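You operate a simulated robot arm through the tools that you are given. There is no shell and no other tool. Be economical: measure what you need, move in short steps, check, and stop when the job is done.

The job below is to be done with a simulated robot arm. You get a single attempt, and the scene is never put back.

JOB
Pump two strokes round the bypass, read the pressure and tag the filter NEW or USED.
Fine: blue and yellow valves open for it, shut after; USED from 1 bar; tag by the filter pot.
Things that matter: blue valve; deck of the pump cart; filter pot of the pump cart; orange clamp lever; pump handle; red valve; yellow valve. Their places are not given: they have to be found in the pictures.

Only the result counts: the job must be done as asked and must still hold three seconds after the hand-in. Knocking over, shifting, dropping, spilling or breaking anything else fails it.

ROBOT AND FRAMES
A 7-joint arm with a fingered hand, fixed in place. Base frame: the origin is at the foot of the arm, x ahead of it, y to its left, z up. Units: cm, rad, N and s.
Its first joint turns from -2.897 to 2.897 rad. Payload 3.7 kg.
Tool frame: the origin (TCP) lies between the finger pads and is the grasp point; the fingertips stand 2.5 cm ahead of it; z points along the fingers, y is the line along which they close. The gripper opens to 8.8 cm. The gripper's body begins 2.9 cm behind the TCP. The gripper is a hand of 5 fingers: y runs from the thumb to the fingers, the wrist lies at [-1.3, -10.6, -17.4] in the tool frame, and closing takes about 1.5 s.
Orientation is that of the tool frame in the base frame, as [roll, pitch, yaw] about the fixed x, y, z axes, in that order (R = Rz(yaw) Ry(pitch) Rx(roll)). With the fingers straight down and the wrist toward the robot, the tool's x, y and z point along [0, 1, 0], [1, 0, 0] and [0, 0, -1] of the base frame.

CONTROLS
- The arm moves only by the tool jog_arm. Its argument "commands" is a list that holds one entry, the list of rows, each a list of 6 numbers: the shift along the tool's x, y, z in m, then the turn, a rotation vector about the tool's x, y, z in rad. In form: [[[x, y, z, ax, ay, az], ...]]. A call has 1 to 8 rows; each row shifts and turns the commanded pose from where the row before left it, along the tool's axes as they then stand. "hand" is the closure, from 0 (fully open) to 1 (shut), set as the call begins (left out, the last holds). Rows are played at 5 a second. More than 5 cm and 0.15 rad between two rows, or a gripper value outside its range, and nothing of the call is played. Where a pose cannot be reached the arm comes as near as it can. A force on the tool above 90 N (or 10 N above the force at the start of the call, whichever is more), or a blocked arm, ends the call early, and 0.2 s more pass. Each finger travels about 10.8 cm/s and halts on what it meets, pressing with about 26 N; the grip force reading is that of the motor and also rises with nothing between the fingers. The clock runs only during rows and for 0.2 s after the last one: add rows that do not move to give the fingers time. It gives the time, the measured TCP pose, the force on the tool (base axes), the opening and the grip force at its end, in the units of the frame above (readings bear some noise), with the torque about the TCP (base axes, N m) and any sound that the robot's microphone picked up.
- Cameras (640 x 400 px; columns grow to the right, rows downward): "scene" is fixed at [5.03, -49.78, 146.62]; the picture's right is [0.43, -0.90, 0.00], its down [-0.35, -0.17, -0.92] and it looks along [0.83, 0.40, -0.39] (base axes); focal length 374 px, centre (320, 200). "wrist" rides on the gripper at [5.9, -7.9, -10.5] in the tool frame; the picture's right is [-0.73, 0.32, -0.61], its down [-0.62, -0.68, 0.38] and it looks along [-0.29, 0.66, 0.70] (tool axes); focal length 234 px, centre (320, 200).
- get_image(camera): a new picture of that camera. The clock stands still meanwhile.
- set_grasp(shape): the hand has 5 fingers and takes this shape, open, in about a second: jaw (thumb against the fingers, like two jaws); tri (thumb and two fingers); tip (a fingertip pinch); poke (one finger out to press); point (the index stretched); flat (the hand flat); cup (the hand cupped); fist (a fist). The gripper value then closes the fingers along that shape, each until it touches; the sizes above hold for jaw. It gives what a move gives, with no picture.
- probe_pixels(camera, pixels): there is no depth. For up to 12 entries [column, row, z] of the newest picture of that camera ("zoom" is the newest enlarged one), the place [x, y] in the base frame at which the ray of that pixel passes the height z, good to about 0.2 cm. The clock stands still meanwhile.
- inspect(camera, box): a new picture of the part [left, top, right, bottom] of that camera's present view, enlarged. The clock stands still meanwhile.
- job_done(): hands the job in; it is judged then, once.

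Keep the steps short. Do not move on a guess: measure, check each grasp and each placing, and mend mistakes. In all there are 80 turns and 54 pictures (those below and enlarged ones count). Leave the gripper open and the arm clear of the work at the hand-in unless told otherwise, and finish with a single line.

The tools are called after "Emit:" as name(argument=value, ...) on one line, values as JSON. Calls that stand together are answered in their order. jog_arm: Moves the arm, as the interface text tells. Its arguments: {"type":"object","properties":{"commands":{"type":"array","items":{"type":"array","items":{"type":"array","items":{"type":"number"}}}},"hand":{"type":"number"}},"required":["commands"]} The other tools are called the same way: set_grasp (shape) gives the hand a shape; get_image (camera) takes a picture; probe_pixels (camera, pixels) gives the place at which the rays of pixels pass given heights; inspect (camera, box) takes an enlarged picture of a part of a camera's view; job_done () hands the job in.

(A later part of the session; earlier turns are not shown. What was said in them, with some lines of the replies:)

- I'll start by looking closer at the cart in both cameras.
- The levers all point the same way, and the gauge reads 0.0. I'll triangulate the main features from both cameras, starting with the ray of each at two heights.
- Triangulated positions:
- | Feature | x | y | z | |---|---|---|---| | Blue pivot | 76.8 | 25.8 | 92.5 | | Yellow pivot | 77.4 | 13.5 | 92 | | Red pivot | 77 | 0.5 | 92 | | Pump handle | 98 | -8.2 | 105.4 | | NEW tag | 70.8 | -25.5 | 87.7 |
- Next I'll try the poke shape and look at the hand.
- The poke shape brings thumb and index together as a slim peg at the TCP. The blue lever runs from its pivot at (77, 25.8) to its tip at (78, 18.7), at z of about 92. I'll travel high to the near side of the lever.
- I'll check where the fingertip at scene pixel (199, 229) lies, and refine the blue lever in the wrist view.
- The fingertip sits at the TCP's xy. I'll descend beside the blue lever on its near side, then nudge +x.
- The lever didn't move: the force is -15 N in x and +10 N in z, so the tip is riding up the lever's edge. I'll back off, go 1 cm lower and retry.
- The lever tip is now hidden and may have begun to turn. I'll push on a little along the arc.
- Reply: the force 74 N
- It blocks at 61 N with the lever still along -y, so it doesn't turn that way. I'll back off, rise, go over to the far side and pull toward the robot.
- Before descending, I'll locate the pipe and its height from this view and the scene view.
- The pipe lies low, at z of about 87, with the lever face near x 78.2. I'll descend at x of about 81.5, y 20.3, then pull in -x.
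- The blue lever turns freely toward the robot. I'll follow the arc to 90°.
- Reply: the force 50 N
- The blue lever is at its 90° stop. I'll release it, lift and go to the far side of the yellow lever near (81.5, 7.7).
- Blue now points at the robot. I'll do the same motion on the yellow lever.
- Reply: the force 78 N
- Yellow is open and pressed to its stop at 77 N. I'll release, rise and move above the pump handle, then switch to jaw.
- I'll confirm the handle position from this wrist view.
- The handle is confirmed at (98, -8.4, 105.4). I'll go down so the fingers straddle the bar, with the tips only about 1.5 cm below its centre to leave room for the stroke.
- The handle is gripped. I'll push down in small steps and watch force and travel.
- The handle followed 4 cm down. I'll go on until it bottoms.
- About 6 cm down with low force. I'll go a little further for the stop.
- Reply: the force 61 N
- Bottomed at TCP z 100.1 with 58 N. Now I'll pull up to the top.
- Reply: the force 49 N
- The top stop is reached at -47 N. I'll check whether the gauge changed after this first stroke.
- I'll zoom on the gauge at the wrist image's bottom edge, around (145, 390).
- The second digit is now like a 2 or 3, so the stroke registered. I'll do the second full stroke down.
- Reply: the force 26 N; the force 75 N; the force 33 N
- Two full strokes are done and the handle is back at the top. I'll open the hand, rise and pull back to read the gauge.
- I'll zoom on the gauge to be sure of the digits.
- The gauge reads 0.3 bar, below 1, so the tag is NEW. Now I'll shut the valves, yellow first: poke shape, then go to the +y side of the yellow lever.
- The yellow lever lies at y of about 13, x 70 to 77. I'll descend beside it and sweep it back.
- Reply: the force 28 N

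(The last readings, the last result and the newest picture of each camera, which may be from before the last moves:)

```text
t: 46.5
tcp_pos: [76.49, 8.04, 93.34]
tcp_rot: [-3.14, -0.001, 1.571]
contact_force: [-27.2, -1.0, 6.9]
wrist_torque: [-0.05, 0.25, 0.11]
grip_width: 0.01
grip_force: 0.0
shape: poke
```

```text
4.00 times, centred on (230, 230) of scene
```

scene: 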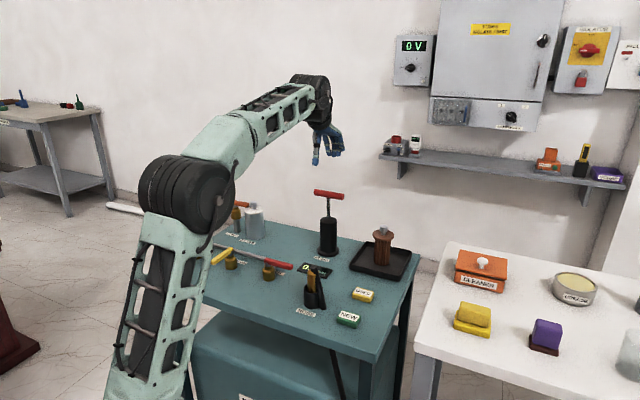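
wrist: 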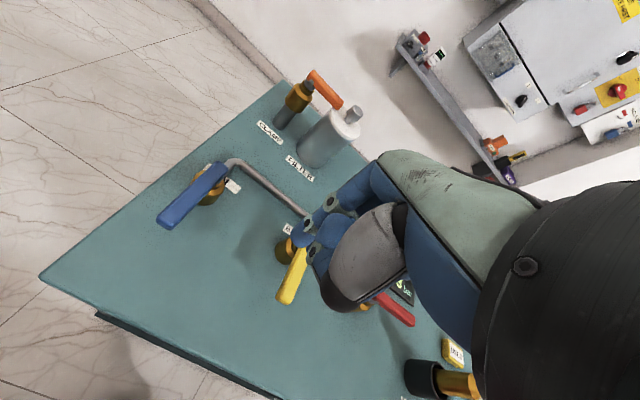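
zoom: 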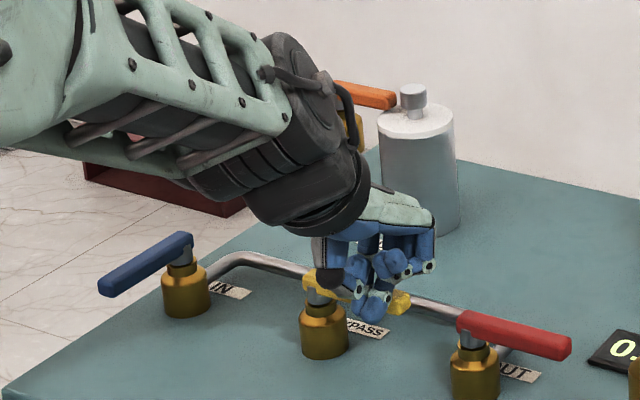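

Yellow is back at its stop. I'll give it one firm nudge, release, rise, and go to the +y side of blue at (71, 30.5).

Emit:
jog_arm(commands=[[[0, 0.006, 0, 0, 0, 0], [0, -0.03, 0, 0, 0, 0], [0, -0.03, 0, 0, 0, 0], [0, 0, -0.05, 0, 0, 0], [0, 0, -0.05, 0, 0, 0], [0.04, 0, 0, 0, 0, 0], [0.04, 0, 0, 0, 0, 0], [0.04, 0, 0, 0, 0, 0]]])

Emit:
jog_arm(commands=[[[0.04, 0, 0, 0, 0, 0], [0.04, 0, 0, 0, 0, 0], [0.027, 0, 0, 0, 0, 0], [0, 0, 0.05, 0, 0, 0], [0, 0, 0.05, 0, 0, 0], [0, 0, 0, 0, 0, 0]]])

```text
t: 48.3
tcp_pos: [71.34, 19.85, 103.46]
tcp_rot: [-3.141, 0.001, 1.569]
contact_force: [-0.3, 0.0, -0.2]
wrist_torque: [0.02, 0.0, -0.02]
grip_width: 0.0
grip_force: 0.1
shape: poke
```

```text
t: 49.7
tcp_pos: [71.51, 30.5, 93.26]
tcp_rot: [-3.14, 0.001, 1.571]
contact_force: [0.7, -0.6, -0.1]
wrist_torque: [0.02, 0.01, -0.01]
grip_width: 0.0
grip_force: 0.1
shape: poke
```

Emit:
jog_arm(commands=[[[-0.012, -0.001, 0, 0, 0, 0], [-0.012, -0.001, 0, 0, 0, 0], [-0.012, 0, 0, 0, 0, 0], [-0.012, 0, 0, 0, 0, 0], [-0.012, 0, 0, 0, 0, 0], [0, 0, 0, 0, 0, 0]]])

Emit:
jog_arm(commands=[[[-0.012, 0.006, 0, 0, 0, 0], [-0.012, 0.009, 0, 0, 0, 0], [-0.009, 0.013, 0, 0, 0, 0], [-0.007, 0.013, 0, 0, 0, 0], [0, 0.01, 0, 0, 0, 0], [0, 0.006, 0, 0, 0, 0], [0, 0.005, 0, 0, 0, 0], [0, 0, 0, 0, 0, 0]]])

Emit:
jog_arm(commands=[[[0, -0.03, 0, 0, 0, 0], [0, -0.03, 0, 0, 0, 0], [0, 0, -0.05, 0, 0, 0], [0, 0, -0.05, 0, 0, 0], [-0.03, -0.03, -0.02, 0, 0, 0], [-0.03, -0.03, -0.02, 0, 0, 0], [0, 0, 0, 0, 0, 0]]])

Emit:
inspect(camera="scene", box=[150, 180, 310, 280])

```text
t: 51.1
tcp_pos: [71.07, 24.46, 93.14]
tcp_rot: [3.142, 0.001, 1.572]
contact_force: [0.1, 0.9, 1.4]
wrist_torque: [0.01, 0.02, 0.0]
grip_width: 0.0
grip_force: 0.1
shape: poke
```

```text
t: 52.9
tcp_pos: [77.18, 20.73, 93.51]
tcp_rot: [3.136, -0.001, 1.573]
contact_force: [-35.0, 5.1, 15.8]
wrist_torque: [0.0, 0.4, 0.16]
grip_width: 0.0
grip_force: 0.0
shape: poke
```

```text
t: 54.5
tcp_pos: [65.29, 14.22, 107.08]
tcp_rot: [3.141, -0.001, 1.571]
contact_force: [-0.7, 0.5, 0.5]
wrist_torque: [-0.01, 0.01, -0.01]
grip_width: 0.0
grip_force: 0.1
shape: poke
```

```text
4.00 times, centred on (230, 230) of scene
```

zoom: 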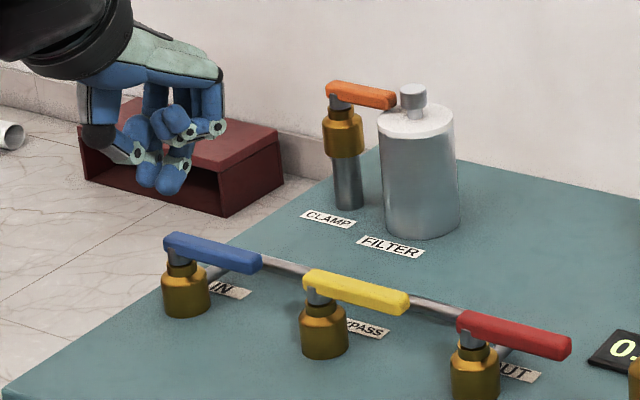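

All levers are back in line and shut. Next is the NEW tag at about (70.9, -25.6). I'll move above it and take the jaw shape.

Emit:
jog_arm(commands=[[[-0.045, 0.005, 0, 0, 0, 0], [-0.045, 0.005, 0, 0, 0, 0], [-0.045, 0.005, 0, 0, 0, 0], [-0.045, 0.005, 0, 0, 0, 0], [-0.045, 0.005, 0, 0, 0, 0], [-0.045, 0.005, 0, 0, 0, 0], [-0.045, 0.005, 0, 0, 0, 0], [-0.045, 0.005, 0, 0, 0, 0]]])

Emit:
jog_arm(commands=[[[-0.038, 0.015, 0, 0, 0, 0], [0, 0, 0, 0, 0, 0]]])

Emit:
set_grasp(shape="jaw")

Emit:
get_image(camera="wrist")

Emit:
inspect(camera="scene", box=[290, 220, 400, 340])

```text
t: 56.3
tcp_pos: [69.67, -21.43, 107.41]
tcp_rot: [-3.141, -0.001, 1.57]
contact_force: [-0.6, 0.0, -0.7]
wrist_torque: [-0.05, -0.01, 0.0]
grip_width: 0.0
grip_force: 0.0
shape: poke
```

```text
t: 56.9
tcp_pos: [71.08, -25.38, 107.44]
tcp_rot: [3.141, 0.0, 1.572]
contact_force: [0.4, 1.1, -0.1]
wrist_torque: [0.03, 0.01, -0.02]
grip_width: 0.0
grip_force: 0.0
shape: poke
```

```text
t: 57.8
tcp_pos: [71.12, -25.48, 107.46]
tcp_rot: [-3.141, 0.0, 1.571]
contact_force: [-0.6, 0.9, 0.5]
wrist_torque: [0.01, 0.01, 0.01]
grip_width: 8.79
grip_force: 0.1
shape: jaw
```

```text
13 pictures are left
```

wrist: 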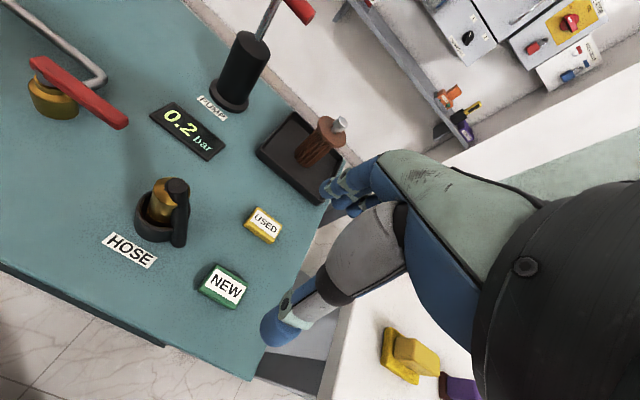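

```text
3.33 times, centred on (345, 280) of scene
```

zoom: 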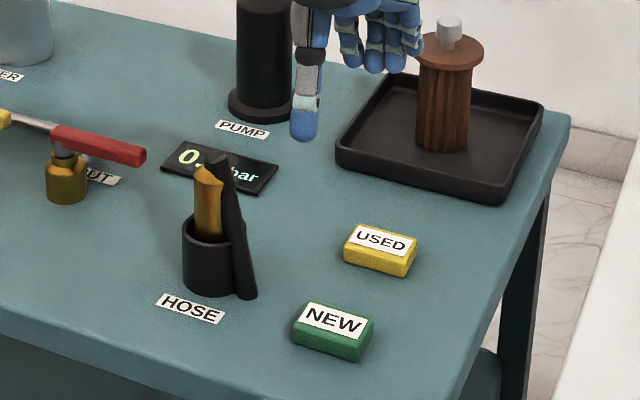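

The gauge has since bled to 0.2 bar, still far below 1, so NEW stands. I'll refine the NEW tag's pose from both views.

Emit:
probe_pixels(camera="wrist", pixels=[[214, 264, 87.7], [246, 283, 87.7], [236, 306, 87.7], [201, 287, 87.7], [263, 225, 87.7], [165, 205, 88]])

Emit:
probe_pixels(camera="zoom", pixels=[[308, 301, 87.7], [374, 321, 87.7], [362, 345, 87.7], [292, 325, 87.7], [362, 362, 85.7], [294, 342, 85.7]])

```text
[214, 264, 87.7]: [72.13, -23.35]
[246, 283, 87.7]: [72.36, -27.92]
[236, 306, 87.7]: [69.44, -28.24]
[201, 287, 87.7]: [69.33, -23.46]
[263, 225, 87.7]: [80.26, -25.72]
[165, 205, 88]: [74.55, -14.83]
```

```text
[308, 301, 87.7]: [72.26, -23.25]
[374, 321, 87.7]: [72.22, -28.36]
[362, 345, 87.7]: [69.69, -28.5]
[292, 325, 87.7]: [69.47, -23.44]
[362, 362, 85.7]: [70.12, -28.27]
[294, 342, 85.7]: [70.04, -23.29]
```

Tag centre is (70.85, -25.75), 2.8 cm deep in x, top at 87.7. I'll descend to TCP z 88.5 and close.

Emit:
jog_arm(commands=[[[-0.003, -0.003, 0.04, 0, 0, 0], [0, 0, 0.04, 0, 0, 0], [0, 0, 0.04, 0, 0, 0], [0, 0, 0.04, 0, 0, 0], [0, 0, 0.02, 0, 0, 0], [0, 0, 0.009, 0, 0, 0], [0, 0, 0, 0, 0, 0]]])

Emit:
jog_arm(commands=[[[0, 0, 0, 0, 0, 0], [0, 0, 0, 0, 0, 0], [0, 0, 0, 0, 0, 0], [0, 0, 0, 0, 0, 0], [0, 0, 0, 0, 0, 0], [0, 0, 0, 0, 0, 0], [0, 0, 0, 0, 0, 0]]], hand=1)

Emit:
inspect(camera="scene", box=[300, 250, 400, 340])

```text
t: 59.4
tcp_pos: [70.58, -25.55, 88.48]
tcp_rot: [-3.141, 0.0, 1.568]
contact_force: [-0.4, 0.0, 0.8]
wrist_torque: [0.02, -0.03, -0.01]
grip_width: 8.8
grip_force: 0.0
shape: jaw
```

```text
t: 61.0
tcp_pos: [70.59, -25.59, 88.62]
tcp_rot: [-3.141, 0.0, 1.569]
contact_force: [-0.1, 0.1, 0.0]
wrist_torque: [0.0, 0.0, 0.01]
grip_width: 2.91
grip_force: 25.8
shape: jaw
```

```text
4.44 times, centred on (350, 295) of scene
```

zoom: 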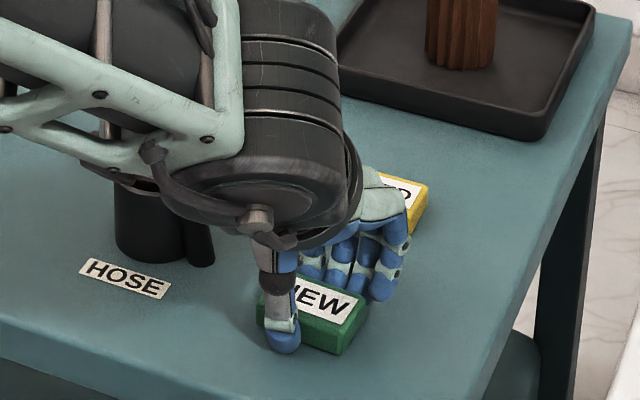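

The tag is held, opening 2.91 cm. I'll lift and carry it to the free deck spot beside the pot, (91.5, 11.5).

Emit:
jog_arm(commands=[[[0, 0, -0.03, 0, 0, 0], [0, 0, -0.045, 0, 0, 0], [0, 0, -0.045, 0, 0, 0], [0, 0, -0.045, 0, 0, 0], [0, 0, -0.045, 0, 0, 0], [0, 0, 0, 0, 0, 0]]])

Emit:
jog_arm(commands=[[[0.0412, 0.0232, 0, 0, 0, 0], [0.0412, 0.0232, 0, 0, 0, 0], [0.0412, 0.0232, 0, 0, 0, 0], [0.0412, 0.0232, 0, 0, 0, 0], [0.0412, 0.0232, 0, 0, 0, 0], [0.0412, 0.0232, 0, 0, 0, 0], [0.0412, 0.0232, 0, 0, 0, 0], [0.0412, 0.0232, 0, 0, 0, 0]]])

Emit:
jog_arm(commands=[[[0.0412, 0.0232, 0, 0, 0, 0], [0, 0, 0.04, 0, 0, 0], [0, 0, 0.03, 0, 0, 0], [0, 0, 0, 0, 0, 0]]])

Emit:
get_image(camera="wrist")

Emit:
inspect(camera="scene", box=[200, 150, 340, 280])

```text
t: 62.4
tcp_pos: [70.41, -25.63, 109.4]
tcp_rot: [3.14, 0.0, 1.571]
contact_force: [0.4, -0.2, -0.3]
wrist_torque: [-0.05, 0.0, 0.02]
grip_width: 2.84
grip_force: 26.0
shape: jaw
```

```text
t: 64.2
tcp_pos: [89.18, 7.19, 109.28]
tcp_rot: [-3.141, -0.001, 1.57]
contact_force: [0.6, 0.5, 0.8]
wrist_torque: [-0.03, 0.0, 0.01]
grip_width: 2.89
grip_force: 25.9
shape: jaw
```

```text
t: 65.2
tcp_pos: [91.37, 11.52, 102.26]
tcp_rot: [3.141, 0.0, 1.57]
contact_force: [0.0, -0.3, -0.1]
wrist_torque: [0.01, -0.03, -0.01]
grip_width: 2.87
grip_force: 26.1
shape: jaw
```

```text
10 pictures are left
```

wrist: 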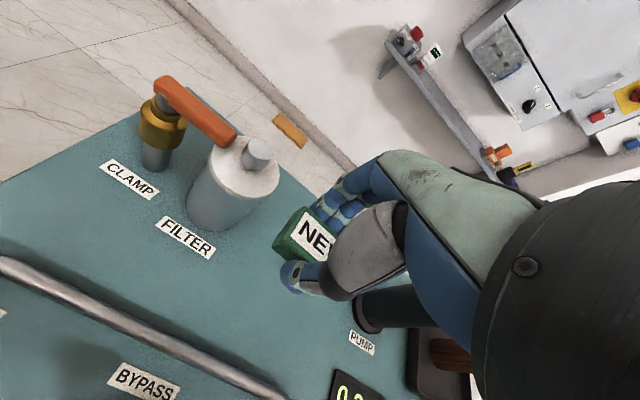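

```text
3.08 times, centred on (270, 215) of scene
```

zoom: 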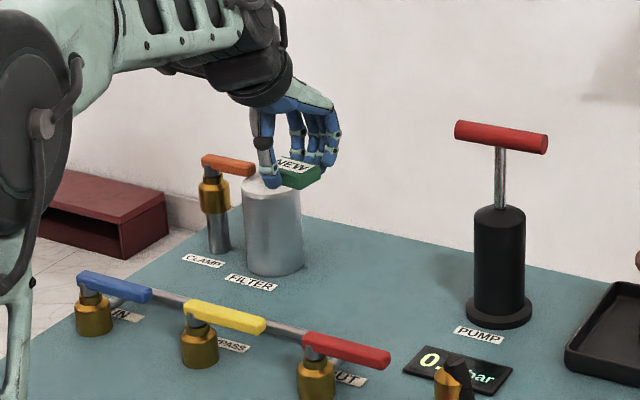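

I'll measure the pot's base once more before lowering.

Emit:
probe_pixels(camera="wrist", pixels=[[187, 208, 85.7], [243, 222, 85.7], [215, 231, 85.7], [190, 238, 85.7]])

Emit:
probe_pixels(camera="zoom", pixels=[[274, 276, 85.7], [304, 263, 85.7], [245, 263, 85.7], [251, 283, 85.7]])

```text
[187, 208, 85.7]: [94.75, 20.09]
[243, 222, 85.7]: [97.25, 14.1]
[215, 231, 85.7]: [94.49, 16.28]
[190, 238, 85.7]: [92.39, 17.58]
```

```text
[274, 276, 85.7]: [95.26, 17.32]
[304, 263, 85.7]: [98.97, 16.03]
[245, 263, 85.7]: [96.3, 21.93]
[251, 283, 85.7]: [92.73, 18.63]
```

The pot centre is about (97.8, 18.3) with radius 3.3, so the spot is clear. I'll lower to just above the pick height.

Emit:
jog_arm(commands=[[[0, 0, 0.04, 0, 0, 0], [0, 0, 0.04, 0, 0, 0], [0, 0, 0.03, 0, 0, 0], [0, 0, 0.015, 0, 0, 0], [0, 0, 0.01, 0, 0, 0], [0, 0, 0, 0, 0, 0]]])

Emit:
inspect(camera="scene", box=[220, 190, 310, 260])

```text
t: 66.6
tcp_pos: [91.45, 11.66, 88.67]
tcp_rot: [3.14, -0.001, 1.57]
contact_force: [0.0, -0.8, -0.4]
wrist_torque: [-0.03, 0.02, 0.03]
grip_width: 2.88
grip_force: 26.6
shape: jaw
```

```text
5.71 times, centred on (265, 225) of scene
```

zoom: 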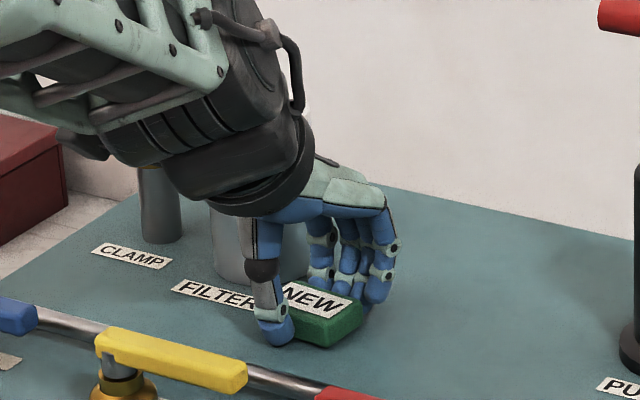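

It's nearly down. I'll ease 3 mm lower to contact, then open part way.

Emit:
jog_arm(commands=[[[0, 0, 0.0015, 0, 0, 0], [0, 0, 0.0015, 0, 0, 0], [0, 0, 0, 0, 0, 0]]])

Emit:
jog_arm(commands=[[[0, 0, 0, 0, 0, 0], [0, 0, 0, 0, 0, 0], [0, 0, 0, 0, 0, 0], [0, 0, 0, 0, 0, 0]]], hand=0.42)

Emit:
inspect(camera="scene", box=[220, 190, 310, 260])

```text
t: 67.4
tcp_pos: [91.54, 11.58, 88.51]
tcp_rot: [3.14, -0.002, 1.57]
contact_force: [-0.1, 1.8, 11.9]
wrist_torque: [0.13, 0.0, 0.04]
grip_width: 2.87
grip_force: 25.9
shape: jaw
```

```text
t: 68.4
tcp_pos: [91.5, 11.61, 88.53]
tcp_rot: [3.14, -0.001, 1.57]
contact_force: [0.8, -0.5, 15.7]
wrist_torque: [0.11, -0.04, -0.01]
grip_width: 4.52
grip_force: 0.1
shape: jaw
```

```text
5.71 times, centred on (265, 225) of scene
```

zoom: 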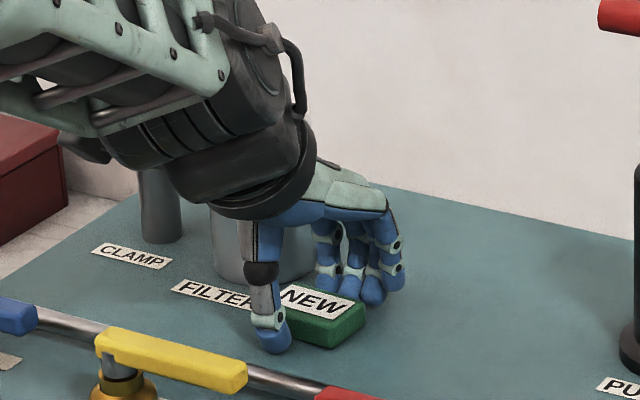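

The tag rests on the deck and is released. I'll rise straight up, open fully and retreat toward the robot.

Emit:
jog_arm(commands=[[[0, 0, -0.02, 0, 0, 0], [0, 0, -0.04, 0, 0, 0], [0, 0, -0.045, 0, 0, 0], [0, 0, -0.045, 0, 0, 0], [0, 0, -0.045, 0, 0, 0], [0, 0, -0.045, 0, 0, 0], [0, 0, -0.045, 0, 0, 0]]])

Emit:
jog_arm(commands=[[[0, -0.045, 0, 0, 0, 0], [0, -0.045, 0, 0, 0, 0], [0, -0.045, 0, 0, 0, 0], [0, -0.045, 0, 0, 0, 0], [0, -0.045, 0, 0, 0, 0], [0, -0.045, 0, 0, 0, 0], [0, -0.045, 0, 0, 0, 0], [0, 0, 0, 0, 0, 0]]], hand=0)

Emit:
get_image(camera="scene")

Emit:
get_image(camera="wrist")

```text
t: 70.0
tcp_pos: [91.6, 11.78, 117.16]
tcp_rot: [-3.14, 0.0, 1.571]
contact_force: [0.4, 0.1, -0.2]
wrist_torque: [0.02, -0.01, 0.0]
grip_width: 5.08
grip_force: 0.0
shape: jaw
```

```text
t: 71.8
tcp_pos: [60.09, 11.8, 117.04]
tcp_rot: [3.14, 0.002, 1.571]
contact_force: [0.8, 0.0, -0.5]
wrist_torque: [0.02, 0.0, 0.01]
grip_width: 8.77
grip_force: 0.1
shape: jaw
```

```text
6 pictures are left
```

scene: 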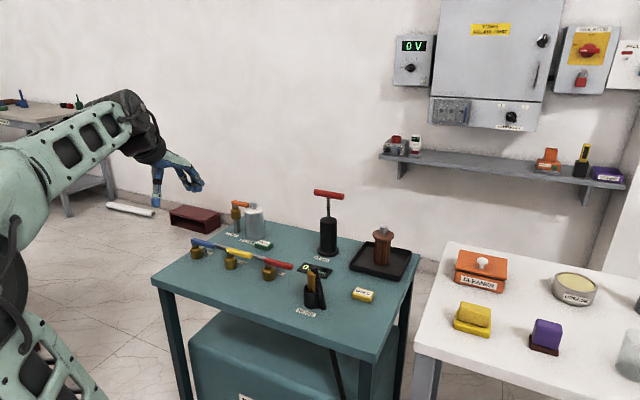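

```text
5 pictures are left
```

wrist: 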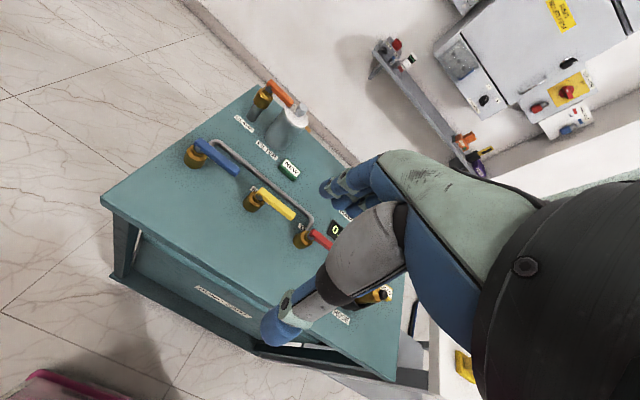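

The NEW tag lies by the filter pot, the blue and yellow levers are shut, red and orange are untouched, and everything else stands as it was. I'll hand in.

Emit:
job_done()

```text
The job is handed in.
```

Two strokes were pumped round the bypass, the gauge read 0.3 bar (below 1 bar), the NEW tag is on the deck by the filter pot, and the blue and yellow valves are shut again.
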